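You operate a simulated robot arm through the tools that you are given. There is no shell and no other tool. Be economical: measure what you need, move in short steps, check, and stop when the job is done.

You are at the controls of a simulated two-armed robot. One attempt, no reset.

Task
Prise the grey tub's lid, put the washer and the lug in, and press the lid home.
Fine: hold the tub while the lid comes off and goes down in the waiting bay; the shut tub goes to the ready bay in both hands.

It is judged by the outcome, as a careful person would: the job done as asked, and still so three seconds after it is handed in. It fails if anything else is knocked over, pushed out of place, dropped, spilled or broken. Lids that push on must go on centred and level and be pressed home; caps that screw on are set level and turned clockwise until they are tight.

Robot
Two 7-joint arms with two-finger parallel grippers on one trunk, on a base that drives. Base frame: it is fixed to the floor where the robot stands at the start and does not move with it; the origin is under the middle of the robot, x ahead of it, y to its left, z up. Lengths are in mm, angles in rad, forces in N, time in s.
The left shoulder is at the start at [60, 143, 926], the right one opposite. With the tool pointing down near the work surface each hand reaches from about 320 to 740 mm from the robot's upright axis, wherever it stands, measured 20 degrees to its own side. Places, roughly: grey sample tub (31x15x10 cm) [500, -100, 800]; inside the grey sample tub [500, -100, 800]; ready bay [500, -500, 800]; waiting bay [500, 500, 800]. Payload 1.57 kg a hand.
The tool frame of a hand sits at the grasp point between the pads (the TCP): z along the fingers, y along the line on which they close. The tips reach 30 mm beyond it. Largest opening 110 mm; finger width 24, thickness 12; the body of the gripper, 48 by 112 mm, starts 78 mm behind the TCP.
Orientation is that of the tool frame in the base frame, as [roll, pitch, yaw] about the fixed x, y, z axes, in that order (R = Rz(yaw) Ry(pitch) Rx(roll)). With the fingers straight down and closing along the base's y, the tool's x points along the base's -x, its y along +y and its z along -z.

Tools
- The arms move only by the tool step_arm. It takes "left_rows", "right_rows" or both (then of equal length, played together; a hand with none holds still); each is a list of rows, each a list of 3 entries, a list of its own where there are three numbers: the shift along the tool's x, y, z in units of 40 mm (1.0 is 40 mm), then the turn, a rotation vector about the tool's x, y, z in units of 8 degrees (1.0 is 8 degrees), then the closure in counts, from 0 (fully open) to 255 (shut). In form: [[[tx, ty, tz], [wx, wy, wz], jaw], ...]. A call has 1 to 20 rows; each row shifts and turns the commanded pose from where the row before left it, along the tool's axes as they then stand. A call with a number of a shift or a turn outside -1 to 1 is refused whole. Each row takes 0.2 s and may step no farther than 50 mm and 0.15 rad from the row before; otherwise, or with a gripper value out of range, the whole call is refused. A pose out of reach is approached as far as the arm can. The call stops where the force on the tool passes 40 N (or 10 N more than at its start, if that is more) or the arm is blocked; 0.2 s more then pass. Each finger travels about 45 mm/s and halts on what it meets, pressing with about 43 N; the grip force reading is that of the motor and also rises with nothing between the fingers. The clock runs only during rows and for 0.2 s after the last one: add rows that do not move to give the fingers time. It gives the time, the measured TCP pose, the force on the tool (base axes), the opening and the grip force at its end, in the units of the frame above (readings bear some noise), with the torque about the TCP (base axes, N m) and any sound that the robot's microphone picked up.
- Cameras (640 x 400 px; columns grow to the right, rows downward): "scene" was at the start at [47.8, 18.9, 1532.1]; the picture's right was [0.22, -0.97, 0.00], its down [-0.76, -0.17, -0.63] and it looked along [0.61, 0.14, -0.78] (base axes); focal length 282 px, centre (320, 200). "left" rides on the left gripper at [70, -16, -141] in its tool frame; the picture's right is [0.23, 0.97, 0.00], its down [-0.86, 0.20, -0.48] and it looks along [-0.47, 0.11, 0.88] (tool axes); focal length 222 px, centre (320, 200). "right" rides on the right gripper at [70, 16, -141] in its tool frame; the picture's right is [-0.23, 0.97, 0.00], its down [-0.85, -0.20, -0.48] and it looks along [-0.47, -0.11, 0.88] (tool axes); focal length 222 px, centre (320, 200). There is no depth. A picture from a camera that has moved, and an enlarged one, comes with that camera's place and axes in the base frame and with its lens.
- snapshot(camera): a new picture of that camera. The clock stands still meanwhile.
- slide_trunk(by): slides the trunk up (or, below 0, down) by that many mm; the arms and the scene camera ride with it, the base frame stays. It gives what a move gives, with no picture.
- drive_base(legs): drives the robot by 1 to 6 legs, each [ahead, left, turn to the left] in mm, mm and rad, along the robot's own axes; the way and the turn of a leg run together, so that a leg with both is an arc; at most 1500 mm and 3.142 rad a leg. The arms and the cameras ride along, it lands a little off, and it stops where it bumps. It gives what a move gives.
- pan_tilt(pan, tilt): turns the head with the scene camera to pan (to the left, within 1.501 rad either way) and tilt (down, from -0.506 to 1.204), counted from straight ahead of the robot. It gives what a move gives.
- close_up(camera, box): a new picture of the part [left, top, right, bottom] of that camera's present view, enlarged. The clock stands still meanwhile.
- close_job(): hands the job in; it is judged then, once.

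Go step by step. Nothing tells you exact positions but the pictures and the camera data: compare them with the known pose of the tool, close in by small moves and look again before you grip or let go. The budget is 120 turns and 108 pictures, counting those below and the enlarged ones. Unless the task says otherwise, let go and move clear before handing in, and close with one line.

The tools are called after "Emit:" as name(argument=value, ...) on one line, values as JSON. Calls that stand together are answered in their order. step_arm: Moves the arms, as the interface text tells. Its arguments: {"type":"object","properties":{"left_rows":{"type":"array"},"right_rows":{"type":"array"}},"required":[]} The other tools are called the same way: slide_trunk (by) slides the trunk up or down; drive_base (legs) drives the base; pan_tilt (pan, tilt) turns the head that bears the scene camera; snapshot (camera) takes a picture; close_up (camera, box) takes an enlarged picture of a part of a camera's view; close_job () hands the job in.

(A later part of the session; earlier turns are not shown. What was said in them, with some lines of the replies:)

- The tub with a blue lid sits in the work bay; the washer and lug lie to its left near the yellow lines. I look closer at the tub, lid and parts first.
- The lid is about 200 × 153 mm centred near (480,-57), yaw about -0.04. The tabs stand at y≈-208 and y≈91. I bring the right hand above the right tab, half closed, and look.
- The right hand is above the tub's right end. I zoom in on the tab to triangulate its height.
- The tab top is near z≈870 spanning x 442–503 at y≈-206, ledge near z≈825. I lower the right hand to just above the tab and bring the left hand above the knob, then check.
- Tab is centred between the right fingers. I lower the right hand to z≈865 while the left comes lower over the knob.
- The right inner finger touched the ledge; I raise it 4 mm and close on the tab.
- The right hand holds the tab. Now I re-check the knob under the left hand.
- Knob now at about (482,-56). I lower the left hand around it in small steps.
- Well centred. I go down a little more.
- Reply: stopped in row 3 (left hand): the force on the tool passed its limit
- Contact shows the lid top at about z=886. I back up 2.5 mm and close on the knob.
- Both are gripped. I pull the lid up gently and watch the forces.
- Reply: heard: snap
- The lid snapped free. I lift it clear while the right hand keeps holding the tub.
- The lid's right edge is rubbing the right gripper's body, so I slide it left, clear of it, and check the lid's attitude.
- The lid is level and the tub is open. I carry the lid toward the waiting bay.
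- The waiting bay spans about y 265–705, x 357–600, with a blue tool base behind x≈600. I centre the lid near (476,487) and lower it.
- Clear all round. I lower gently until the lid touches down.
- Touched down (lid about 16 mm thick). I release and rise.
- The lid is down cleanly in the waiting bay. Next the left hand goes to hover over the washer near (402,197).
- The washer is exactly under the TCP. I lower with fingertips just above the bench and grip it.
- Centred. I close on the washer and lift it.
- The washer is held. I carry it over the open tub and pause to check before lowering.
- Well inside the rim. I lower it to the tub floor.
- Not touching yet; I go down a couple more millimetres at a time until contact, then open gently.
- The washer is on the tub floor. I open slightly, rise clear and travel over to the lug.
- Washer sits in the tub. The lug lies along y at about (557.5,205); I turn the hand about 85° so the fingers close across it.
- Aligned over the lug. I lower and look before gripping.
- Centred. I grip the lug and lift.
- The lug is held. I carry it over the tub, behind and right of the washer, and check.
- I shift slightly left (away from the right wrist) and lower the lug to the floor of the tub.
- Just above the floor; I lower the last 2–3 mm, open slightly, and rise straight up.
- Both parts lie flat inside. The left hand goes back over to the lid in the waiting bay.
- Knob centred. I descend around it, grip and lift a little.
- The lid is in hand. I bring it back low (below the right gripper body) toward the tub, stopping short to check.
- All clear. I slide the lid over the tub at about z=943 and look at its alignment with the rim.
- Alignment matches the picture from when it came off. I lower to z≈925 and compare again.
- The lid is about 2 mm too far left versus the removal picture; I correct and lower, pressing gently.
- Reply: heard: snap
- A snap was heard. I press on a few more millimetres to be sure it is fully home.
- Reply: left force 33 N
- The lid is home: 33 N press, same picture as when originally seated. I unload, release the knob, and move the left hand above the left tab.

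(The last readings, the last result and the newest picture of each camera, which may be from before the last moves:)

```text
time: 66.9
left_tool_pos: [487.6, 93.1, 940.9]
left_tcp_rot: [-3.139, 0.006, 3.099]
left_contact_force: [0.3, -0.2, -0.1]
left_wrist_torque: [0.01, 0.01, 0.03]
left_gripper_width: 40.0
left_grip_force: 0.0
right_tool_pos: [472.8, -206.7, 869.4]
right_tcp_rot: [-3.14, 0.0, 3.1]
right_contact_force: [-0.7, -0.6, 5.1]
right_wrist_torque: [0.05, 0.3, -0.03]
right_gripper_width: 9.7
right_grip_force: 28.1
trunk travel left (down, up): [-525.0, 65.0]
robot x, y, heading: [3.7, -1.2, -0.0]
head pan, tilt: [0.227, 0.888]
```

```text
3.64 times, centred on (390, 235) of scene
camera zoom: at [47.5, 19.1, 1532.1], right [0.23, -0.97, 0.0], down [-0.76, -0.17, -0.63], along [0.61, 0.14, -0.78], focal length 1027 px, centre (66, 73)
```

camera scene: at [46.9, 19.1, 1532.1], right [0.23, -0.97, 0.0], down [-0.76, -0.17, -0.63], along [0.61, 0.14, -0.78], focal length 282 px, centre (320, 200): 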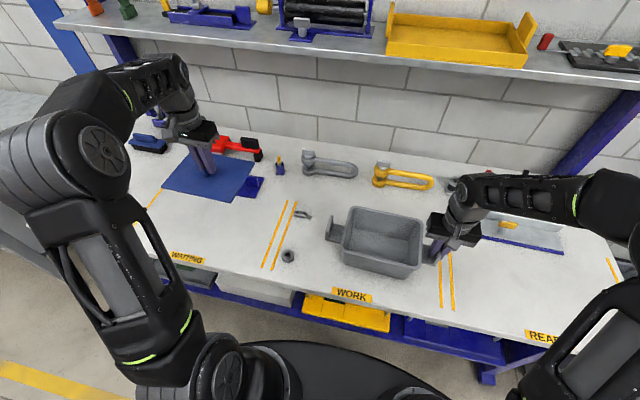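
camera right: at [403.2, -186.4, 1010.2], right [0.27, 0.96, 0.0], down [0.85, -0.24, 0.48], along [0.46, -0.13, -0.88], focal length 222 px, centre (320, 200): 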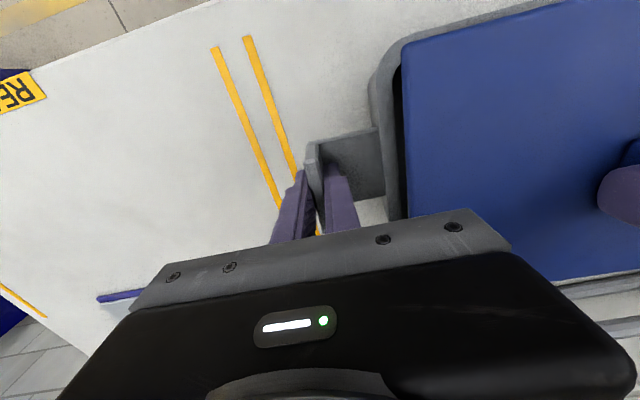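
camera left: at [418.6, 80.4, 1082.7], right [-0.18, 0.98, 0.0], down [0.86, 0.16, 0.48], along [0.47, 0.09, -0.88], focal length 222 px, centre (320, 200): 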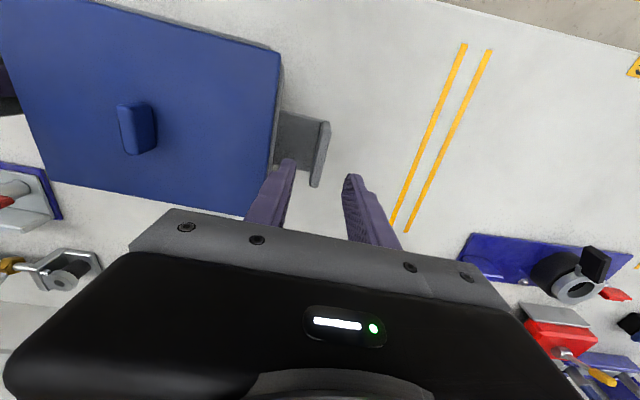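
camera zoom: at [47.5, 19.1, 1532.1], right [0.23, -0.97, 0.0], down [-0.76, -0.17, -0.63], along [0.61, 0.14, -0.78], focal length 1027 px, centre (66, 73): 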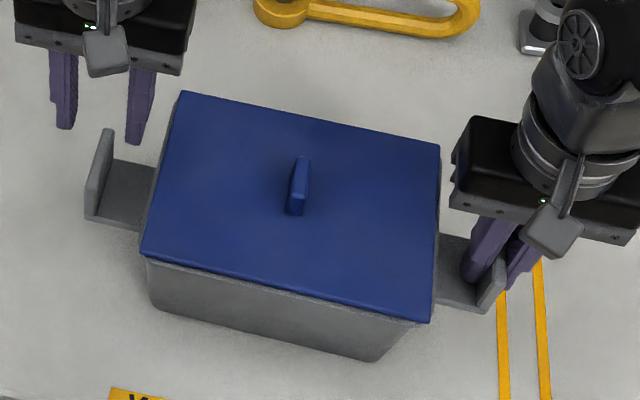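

The tab lies at about (484,94.5). I lower the left hand around it.

Emit:
step_arm(left_rows=[[[0.08, 0.035, 0.6], [0, 0, 0], 162], [[0, 0, 0.5], [0, 0, 0], 162], [[0, 0, 0.4], [0, 0, 0], 162], [[0, 0, 0.2], [0, 0, 0], 162], [[0, 0, 0], [0, 0, 0], 162]])

Emit:
close_up(camera="left", box=[220, 80, 420, 230])

```text
time: 68.1
left_tool_pos: [487.2, 94.4, 872.9]
left_tcp_rot: [-3.14, 0.004, 3.097]
left_contact_force: [0.3, 0.3, 0.3]
left_wrist_torque: [-0.02, 0.01, 0.02]
left_gripper_width: 40.2
left_grip_force: 0.0
right_tool_pos: [471.4, -206.1, 869.0]
right_tcp_rot: [3.14, 0.001, 3.101]
right_contact_force: [0.2, -0.7, 5.3]
right_wrist_torque: [0.01, 0.09, -0.03]
right_gripper_width: 9.6
right_grip_force: 27.7
trunk travel left (down, up): [-525.0, 65.0]
robot x, y, heading: [-1.7, -0.6, 0.001]
head pan, tilt: [0.227, 0.888]
```

```text
2.67 times, centred on (320, 155) of left
camera zoom: at [415.7, 81.7, 1015.1], right [-0.19, 0.98, 0.0], down [0.86, 0.16, 0.48], along [0.47, 0.09, -0.88], focal length 592 px, centre (320, 320)
```

zoom: 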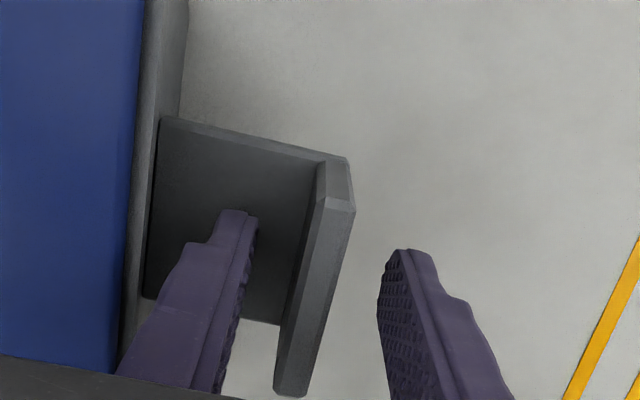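

Well placed; I close on the left tab.

Emit:
step_arm(left_rows=[[[0, 0, 0.04], [0, 0, 0], 190], [[0, 0, 0], [0, 0, 0], 215], [[0, 0, 0], [0, 0, 0], 255], [[0, 0, 0], [0, 0, 0], 255], [[0, 0, 0], [0, 0, 0], 255], [[0, 0, 0], [0, 0, 0], 255]])

Emit:
pan_tilt(pan=-0.35, tilt=0.888)

Emit:
snapshot(camera="scene")

```text
time: 69.5
left_tool_pos: [485.6, 92.9, 870.9]
left_tcp_rot: [-3.137, 0.006, 3.099]
left_contact_force: [-0.3, -12.2, 0.1]
left_wrist_torque: [0.4, 0.01, 0.14]
left_gripper_width: 9.8
left_grip_force: 27.5
right_tool_pos: [472.4, -205.0, 868.5]
right_tcp_rot: [3.139, 0.0, 3.101]
right_contact_force: [0.0, 10.8, 6.3]
right_wrist_torque: [-0.08, 0.03, -0.07]
right_gripper_width: 9.9
right_grip_force: 28.0
trunk travel left (down, up): [-525.0, 65.0]
robot x, y, heading: [-2.8, 0.4, 0.006]
head pan, tilt: [0.227, 0.888]
```

```text
time: 70.5
left_tool_pos: [484.8, 93.3, 871.6]
left_tcp_rot: [-3.138, 0.005, 3.098]
left_contact_force: [-1.2, -19.5, 0.3]
left_wrist_torque: [0.33, 0.18, 0.1]
left_gripper_width: 9.7
left_grip_force: 27.4
right_tool_pos: [471.2, -205.2, 868.7]
right_tcp_rot: [3.14, 0.001, 3.1]
right_contact_force: [0.4, 17.7, 4.1]
right_wrist_torque: [-0.04, -0.08, -0.11]
right_gripper_width: 9.7
right_grip_force: 27.6
trunk travel left (down, up): [-525.0, 65.0]
robot x, y, heading: [0.2, -1.5, 0.0]
head pan, tilt: [-0.351, 0.888]
```

```text
40 pictures are left
camera scene: at [44.9, -24.3, 1532.1], right [-0.34, -0.94, 0.0], down [-0.73, 0.27, -0.63], along [0.59, -0.22, -0.78], focal length 282 px, centre (320, 200)
```

scene: 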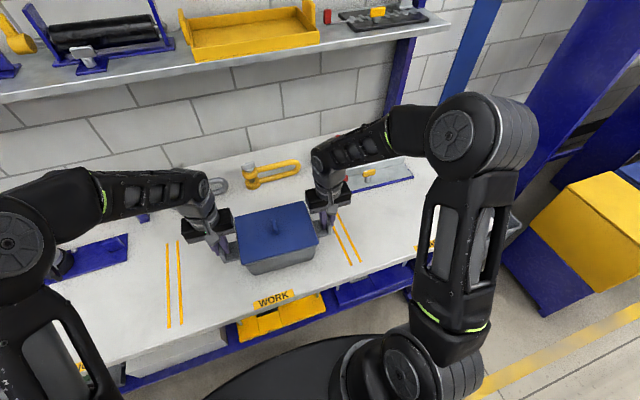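

Both tabs are gripped; there is slight tension between the hands, so I ease the left in 1.5 mm, then lift both hands together a little.

Emit:
step_arm(left_rows=[[[0, -0.035, 0], [0, 0, 0], 255], [[0, 0, -0.1], [0, 0, 0], 255], [[0, 0, -0.2], [0, 0, 0], 255], [[0, 0, -0.3], [0, 0, 0], 255], [[0, 0, 0], [0, 0, 0], 255]], right_rows=[[[0, 0, 0], [0, 0, 0], 255], [[0, 0, -0.1], [0, 0, 0], 255], [[0, 0, -0.2], [0, 0, 0], 255], [[0, 0, -0.3], [0, 0, 0], 255], [[0, 0, 0], [0, 0, 0], 255]])

Emit:
close_up(camera="scene", box=[190, 160, 370, 290])

```text
time: 71.7
left_tool_pos: [486.8, 92.3, 896.2]
left_tcp_rot: [-3.141, 0.005, 3.098]
left_contact_force: [0.6, -15.4, -2.7]
left_wrist_torque: [0.22, 0.23, 0.1]
left_gripper_width: 9.9
left_grip_force: 28.0
right_tool_pos: [473.1, -205.1, 893.1]
right_tcp_rot: [3.141, 0.0, 3.101]
right_contact_force: [0.1, 14.7, -1.4]
right_wrist_torque: [0.0, -0.22, 0.01]
right_gripper_width: 9.8
right_grip_force: 28.0
trunk travel left (down, up): [-525.0, 65.0]
robot x, y, heading: [1.2, -0.8, -0.003]
head pan, tilt: [-0.351, 0.888]
```

```text
3.08 times, centred on (280, 225) of scene
camera zoom: at [45.8, -24.4, 1532.1], right [-0.34, -0.94, 0.0], down [-0.73, 0.27, -0.63], along [0.59, -0.22, -0.78], focal length 869 px, centre (443, 123)
```

zoom: 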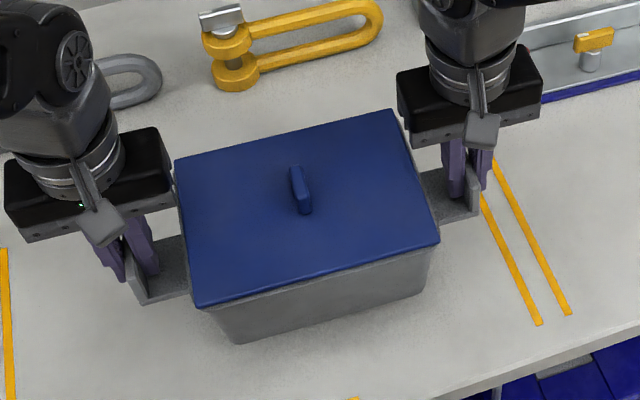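

The tub is off the bench, level, with the lid on. I lift about 45 mm more and ease the remaining tension.

Emit:
step_arm(left_rows=[[[0, -0.03, -0.2], [0, 0, 0], 255], [[0, -0.02, -0.4], [0, 0, 0], 255], [[0, 0, -0.4], [0, 0, 0], 255], [[0, 0, -0.2], [0, 0, 0], 255], [[0, 0, 0], [0, 0, 0], 255]], right_rows=[[[0, 0, -0.2], [0, 0, 0], 255], [[0, 0, -0.4], [0, 0, 0], 255], [[0, 0, -0.4], [0, 0, 0], 255], [[0, 0, -0.2], [0, 0, 0], 255], [[0, 0, 0], [0, 0, 0], 255]])

Emit:
drive_base(legs=[[-20, -80, 0]])

Emit:
snapshot(camera="scene")

```text
time: 72.8
left_tool_pos: [486.2, 90.6, 944.4]
left_tcp_rot: [-3.14, 0.005, 3.1]
left_contact_force: [0.5, 1.5, -2.7]
left_wrist_torque: [0.02, -0.26, -0.03]
left_gripper_width: 10.1
left_grip_force: 27.9
right_tool_pos: [472.1, -206.5, 941.3]
right_tcp_rot: [-3.138, -0.001, 3.099]
right_contact_force: [-0.5, -0.6, -1.2]
right_wrist_torque: [0.06, 0.21, 0.05]
right_gripper_width: 9.8
right_grip_force: 27.8
trunk travel left (down, up): [-525.0, 65.0]
robot x, y, heading: [-0.3, 3.4, 0.005]
head pan, tilt: [-0.351, 0.888]
```

```text
time: 73.9
left_tool_pos: [465.3, 11.4, 942.7]
left_tcp_rot: [3.141, 0.004, 3.099]
left_contact_force: [1.4, 9.2, -2.4]
left_wrist_torque: [0.12, -0.07, 0.04]
left_gripper_width: 10.0
left_grip_force: 27.8
right_tool_pos: [451.4, -287.2, 941.4]
right_tcp_rot: [3.142, 0.001, 3.1]
right_contact_force: [-0.9, -11.2, -2.1]
right_wrist_torque: [0.11, 0.05, 0.13]
right_gripper_width: 10.1
right_grip_force: 28.6
trunk travel left (down, up): [-525.0, 65.0]
robot x, y, heading: [-17.8, -81.4, 0.002]
head pan, tilt: [-0.351, 0.888]
```

```text
38 pictures are left
camera scene: at [24.8, -105.8, 1532.1], right [-0.34, -0.94, 0.0], down [-0.73, 0.27, -0.63], along [0.59, -0.22, -0.78], focal length 282 px, centre (320, 200)
```

scene: 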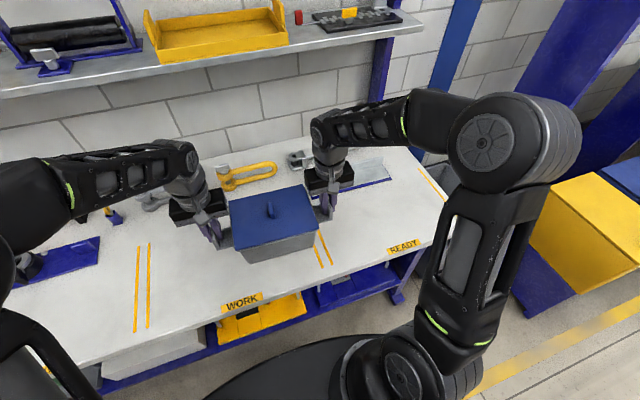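

The drive holds the tub steady. I continue half the remaining way and check clearances.

Emit:
drive_base(legs=[[0, -180, 0]])

Emit:
snapshot(camera="scene")

```text
time: 75.4
left_tool_pos: [466.5, -171.9, 943.3]
left_tcp_rot: [3.141, 0.005, 3.099]
left_contact_force: [0.6, -0.2, -1.9]
left_wrist_torque: [0.05, 0.04, 0.02]
left_gripper_width: 10.0
left_grip_force: 28.1
right_tool_pos: [452.1, -469.9, 941.1]
right_tcp_rot: [3.139, -0.001, 3.098]
right_contact_force: [-0.8, -0.8, -1.9]
right_wrist_torque: [0.12, -0.07, 0.1]
right_gripper_width: 9.8
right_grip_force: 27.9
trunk travel left (down, up): [-525.0, 65.0]
robot x, y, heading: [-20.5, -260.8, -0.001]
head pan, tilt: [-0.351, 0.888]
```

```text
37 pictures are left
camera scene: at [25.3, -287.9, 1532.1], right [-0.34, -0.94, 0.0], down [-0.73, 0.27, -0.63], along [0.59, -0.22, -0.78], focal length 282 px, centre (320, 200)
```

scene: 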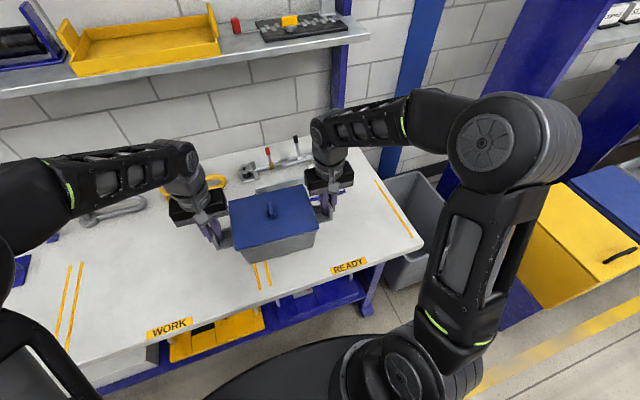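

Clear. I drive the last 168 mm to the ready bay.

Emit:
drive_base(legs=[[0, -168, 0]])

Emit:
pan_tilt(pan=0.0, tilt=0.95)

Emit:
snapshot(camera="scene")

Emit:
snapshot(camera="right")

```text
time: 76.9
left_tool_pos: [465.8, -342.1, 943.2]
left_tcp_rot: [-3.141, 0.003, 3.098]
left_contact_force: [1.2, -0.8, -2.1]
left_wrist_torque: [0.06, 0.09, 0.03]
left_gripper_width: 10.0
left_grip_force: 27.8
right_tool_pos: [453.5, -638.5, 941.4]
right_tcp_rot: [3.142, -0.003, 3.099]
right_contact_force: [-0.4, -0.1, -1.9]
right_wrist_torque: [0.13, -0.04, 0.07]
right_gripper_width: 9.7
right_grip_force: 28.0
trunk travel left (down, up): [-525.0, 65.0]
robot x, y, heading: [-19.3, -428.4, 0.002]
head pan, tilt: [-0.351, 0.888]
```

```text
time: 77.7
left_tool_pos: [465.9, -341.1, 944.2]
left_tcp_rot: [3.141, 0.005, 3.099]
left_contact_force: [0.0, 0.3, -2.1]
left_wrist_torque: [-0.02, -0.04, 0.01]
left_gripper_width: 9.7
left_grip_force: 27.3
right_tool_pos: [451.6, -637.5, 940.3]
right_tcp_rot: [3.141, 0.001, 3.1]
right_contact_force: [0.2, 1.3, -3.1]
right_wrist_torque: [0.01, 0.03, 0.02]
right_gripper_width: 9.7
right_grip_force: 28.0
trunk travel left (down, up): [-525.0, 65.0]
robot x, y, heading: [-19.2, -429.1, -0.0]
head pan, tilt: [0.0, 0.949]
```

```text
36 pictures are left
camera scene: at [26.5, -429.5, 1527.6], right [0.0, -1.0, 0.0], down [-0.81, 0.0, -0.58], along [0.58, 0.0, -0.81], focal length 282 px, centre (320, 200)
```

scene: 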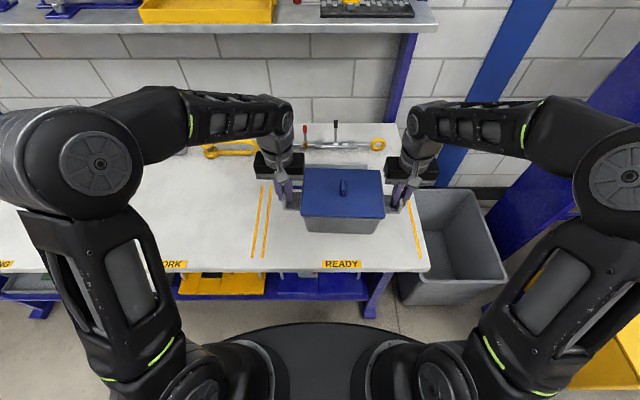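

```text
35 pictures are left
camera right: at [383.4, -618.4, 1082.0], right [0.27, 0.96, 0.0], down [0.85, -0.24, 0.48], along [0.46, -0.13, -0.88], focal length 222 px, centre (320, 200)
```

right: 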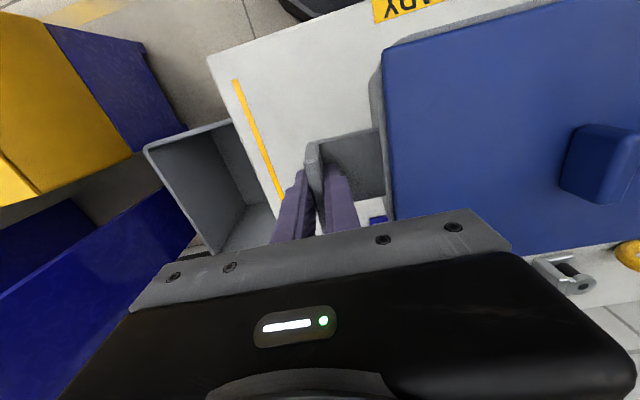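

Over the ready bay. I check the tub's clearance to the tray behind it.

Emit:
close_up(camera="scene", box=[240, 110, 440, 280])

Emit:
snapshot(camera="left")

```text
2.35 times, centred on (340, 195) of scene
camera zoom: at [26.5, -429.5, 1527.6], right [0.0, -1.0, 0.0], down [-0.81, 0.0, -0.58], along [0.58, 0.0, -0.81], focal length 664 px, centre (273, 212)
```

zoom: 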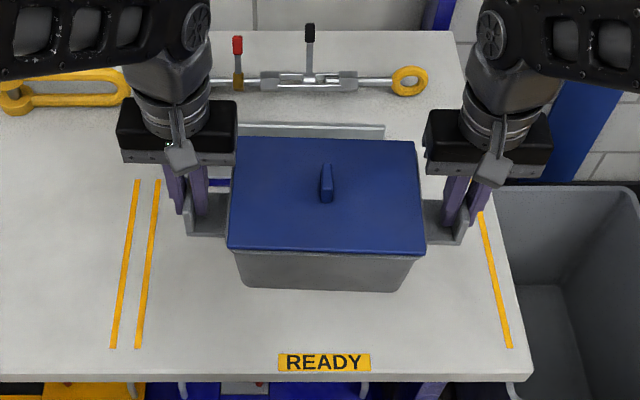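

```text
33 pictures are left
camera left: at [395.7, -353.0, 1085.5], right [-0.19, 0.98, 0.0], down [0.86, 0.16, 0.48], along [0.47, 0.09, -0.88], focal length 222 px, centre (320, 200)
```

left: 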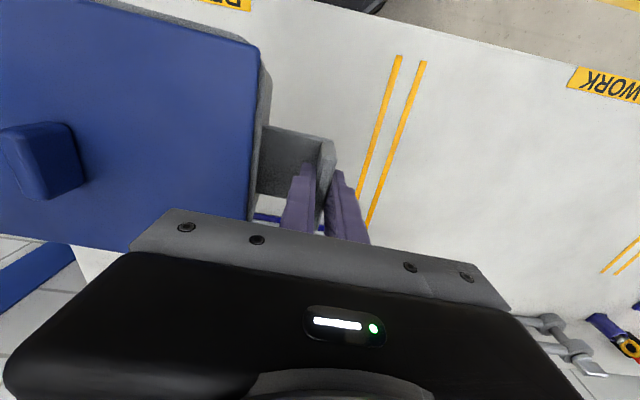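

Good clearance (tray at x≈600, tub back at ≈538). I lower both hands together.

Emit:
step_arm(left_rows=[[[0, 0, 0.3], [0, 0, 0], 255], [[0, 0, 0.4], [0, 0, 0], 255], [[0, 0, 0.4], [0, 0, 0], 255], [[0, 0, 0.3], [0, 0, 0], 255], [[0, 0, 0.2], [0, 0, 0], 255], [[0, 0, 0.1], [0, 0, 0], 255], [[0, 0, 0], [0, 0, 0], 255]], right_rows=[[[0, 0, 0.3], [0, 0, 0], 255], [[0, 0, 0.4], [0, 0, 0], 255], [[0, 0, 0.4], [0, 0, 0], 255], [[0, 0, 0.3], [0, 0, 0], 255], [[0, 0, 0.2], [0, 0, 0], 255], [[0, 0, 0.1], [0, 0, 0], 255], [[0, 0, 0], [0, 0, 0], 255]])

Emit:
step_arm(left_rows=[[[0, 0, 0.05], [0, 0, 0], 255], [[0, 0, 0.05], [0, 0, 0], 255], [[0, 0, 0.03], [0, 0, 0], 255], [[0, 0, 0], [0, 0, 0], 255]], right_rows=[[[0, 0, 0.05], [0, 0, 0], 255], [[0, 0, 0.05], [0, 0, 0], 255], [[0, 0, 0.03], [0, 0, 0], 255], [[0, 0, 0], [0, 0, 0], 255]])

```text
time: 79.3
left_tool_pos: [464.6, -339.9, 875.2]
left_tcp_rot: [3.14, 0.003, 3.099]
left_contact_force: [-0.1, 0.9, -0.6]
left_wrist_torque: [-0.09, 0.04, 0.01]
left_gripper_width: 9.7
left_grip_force: 28.4
right_tool_pos: [451.7, -636.5, 873.3]
right_tcp_rot: [-3.141, -0.002, 3.099]
right_contact_force: [0.4, -0.2, -1.6]
right_wrist_torque: [-0.07, -0.08, 0.02]
right_gripper_width: 9.6
right_grip_force: 28.1
trunk travel left (down, up): [-525.0, 65.0]
robot x, y, heading: [-21.8, -434.8, -0.005]
head pan, tilt: [0.0, 0.949]
```

```text
time: 80.3
left_tool_pos: [465.8, -340.1, 871.8]
left_tcp_rot: [-3.141, 0.007, 3.099]
left_contact_force: [0.4, 2.8, 16.7]
left_wrist_torque: [0.13, 0.64, -0.07]
left_gripper_width: 10.0
left_grip_force: 28.3
right_tool_pos: [450.3, -636.9, 869.5]
right_tcp_rot: [-3.138, 0.001, 3.1]
right_contact_force: [2.6, -1.2, 8.8]
right_wrist_torque: [0.12, 0.85, -0.04]
right_gripper_width: 9.8
right_grip_force: 28.6
trunk travel left (down, up): [-525.0, 65.0]
robot x, y, heading: [-23.1, -434.9, 0.0]
head pan, tilt: [0.0, 0.949]
```

It is down on the bench. I ease the pressure, open both hands to about 32 mm and rise straight up.

Emit:
step_arm(left_rows=[[[0, 0, -0.03], [0, 0, 0], 255], [[0, 0, 0], [0, 0, 0], 210], [[0, 0, 0], [0, 0, 0], 180], [[0, 0, 0], [0, 0, 0], 180], [[0, 0, -0.3], [0, 0, 0], 180], [[0, 0, -0.7], [0, 0, 0], 180], [[0, 0, -1], [0, 0, 0], 180], [[0, 0, -1], [0, 0, 0], 180], [[0, 0, -0.8], [0, 0, 0], 180], [[0, 0, 0], [0, 0, 0], 180]], right_rows=[[[0, 0, -0.02], [0, 0, 0], 255], [[0, 0, 0], [0, 0, 0], 210], [[0, 0, 0], [0, 0, 0], 180], [[0, 0, 0], [0, 0, 0], 180], [[0, 0, -0.3], [0, 0, 0], 180], [[0, 0, -0.7], [0, 0, 0], 180], [[0, 0, -1], [0, 0, 0], 180], [[0, 0, -1], [0, 0, 0], 180], [[0, 0, -0.8], [0, 0, 0], 180], [[0, 0, 0], [0, 0, 0], 180]])

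Emit:
close_up(camera="scene", box=[240, 110, 440, 280])

Emit:
snapshot(camera="right")

Emit:
snapshot(camera="left")

```text
time: 82.5
left_tool_pos: [464.0, -341.0, 1024.4]
left_tcp_rot: [3.141, 0.004, 3.099]
left_contact_force: [-0.7, 0.0, 0.1]
left_wrist_torque: [0.05, -0.01, 0.01]
left_gripper_width: 32.2
left_grip_force: 0.0
right_tool_pos: [452.6, -636.9, 1022.0]
right_tcp_rot: [-3.141, 0.0, 3.098]
right_contact_force: [-0.4, 0.3, -0.2]
right_wrist_torque: [0.01, -0.02, 0.01]
right_gripper_width: 32.2
right_grip_force: 0.0
trunk travel left (down, up): [-525.0, 65.0]
robot x, y, heading: [-17.7, -433.3, 0.001]
head pan, tilt: [0.0, 0.949]
```

```text
2.35 times, centred on (340, 195) of scene
camera zoom: at [26.5, -429.4, 1527.6], right [0.0, -1.0, 0.0], down [-0.81, 0.0, -0.58], along [0.58, 0.0, -0.81], focal length 664 px, centre (273, 212)
```

zoom: 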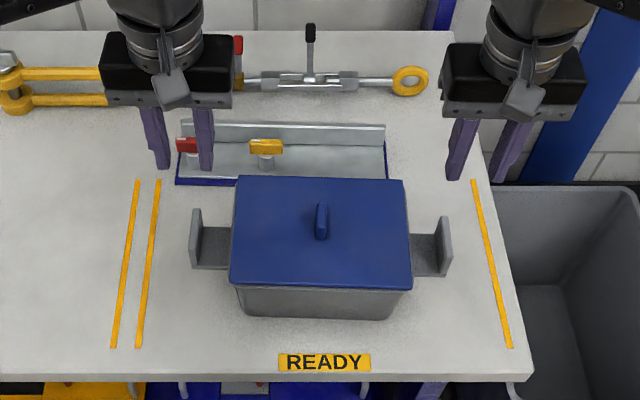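

```text
31 pictures are left
camera right: at [383.8, -618.0, 1162.3], right [0.27, 0.96, 0.0], down [0.85, -0.24, 0.48], along [0.46, -0.13, -0.88], focal length 222 px, centre (320, 200)
```

right: 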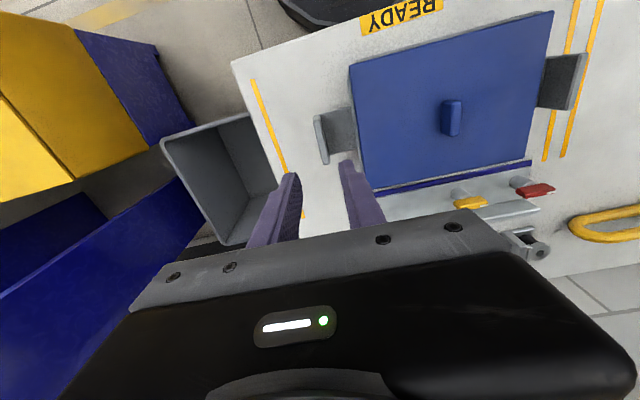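

```text
30 pictures are left
camera left: at [395.0, -353.6, 1165.6], right [-0.19, 0.98, 0.0], down [0.86, 0.16, 0.48], along [0.47, 0.09, -0.88], focal length 222 px, centre (320, 200)
```

left: 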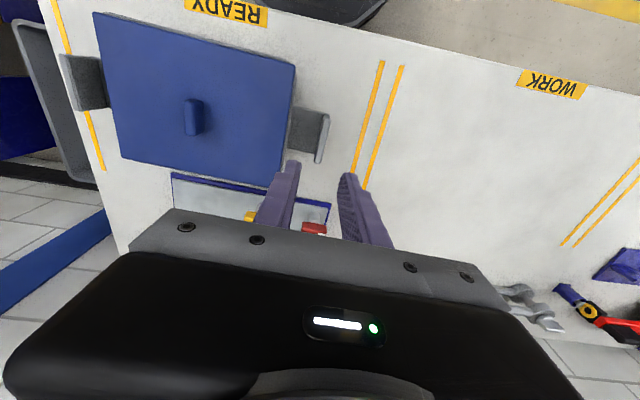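

The tub stands in the ready bay, clear of everything. One last close look at the lid seam.

Emit:
close_up(camera="scene", box=[295, 175, 385, 250])

Emit:
close_up(camera="left", box=[60, 0, 340, 190])

Emit:
close_up(camera="right", box=[310, 0, 600, 200])

```text
5.33 times, centred on (340, 212) of scene
camera zoom: at [26.5, -429.4, 1527.6], right [0.0, -1.0, 0.0], down [-0.81, 0.0, -0.58], along [0.58, 0.0, -0.81], focal length 1506 px, centre (213, 133)
```

zoom: 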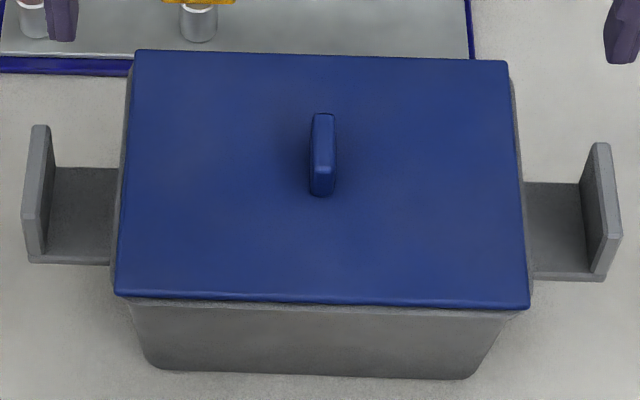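

```text
2.11 times, centred on (200, 95) of left
camera zoom: at [395.0, -353.6, 1165.6], right [-0.19, 0.98, 0.0], down [0.86, 0.16, 0.48], along [0.47, 0.09, -0.88], focal length 468 px, centre (573, 421)
```

zoom: 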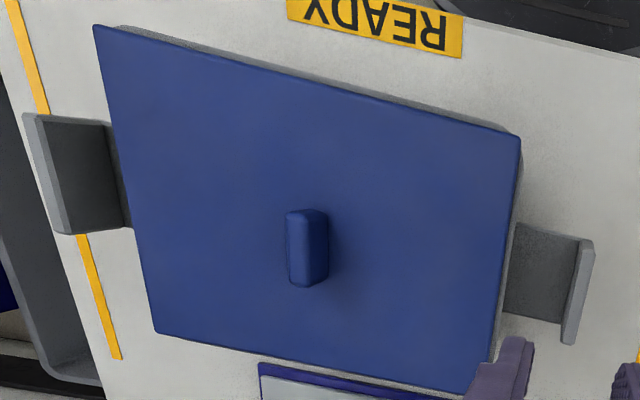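

```text
2.00 times, centred on (455, 100) of right
camera zoom: at [383.8, -618.0, 1162.3], right [0.27, 0.96, 0.0], down [0.85, -0.24, 0.48], along [0.46, -0.13, -0.88], focal length 444 px, centre (50, 400)
```

zoom: 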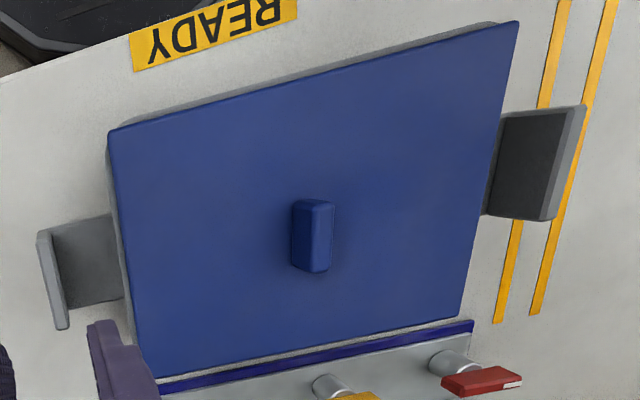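

The lid is flush, centred and level, the tub stands in the ready bay, and both hands are clear. I hand the job in.

Emit:
close_job()

```text
The job is handed in.
```

The washer and lug are in the grey tub and its lid is pressed home (it snapped, then took a 33 N press). The right hand held the tub while the lid went down in the waiting bay. Both hands carried the shut tub to the ready bay, where it now stands. While coming off, the lid briefly rubbed the right gripper, but it stayed in the grip and nothing else was disturbed.
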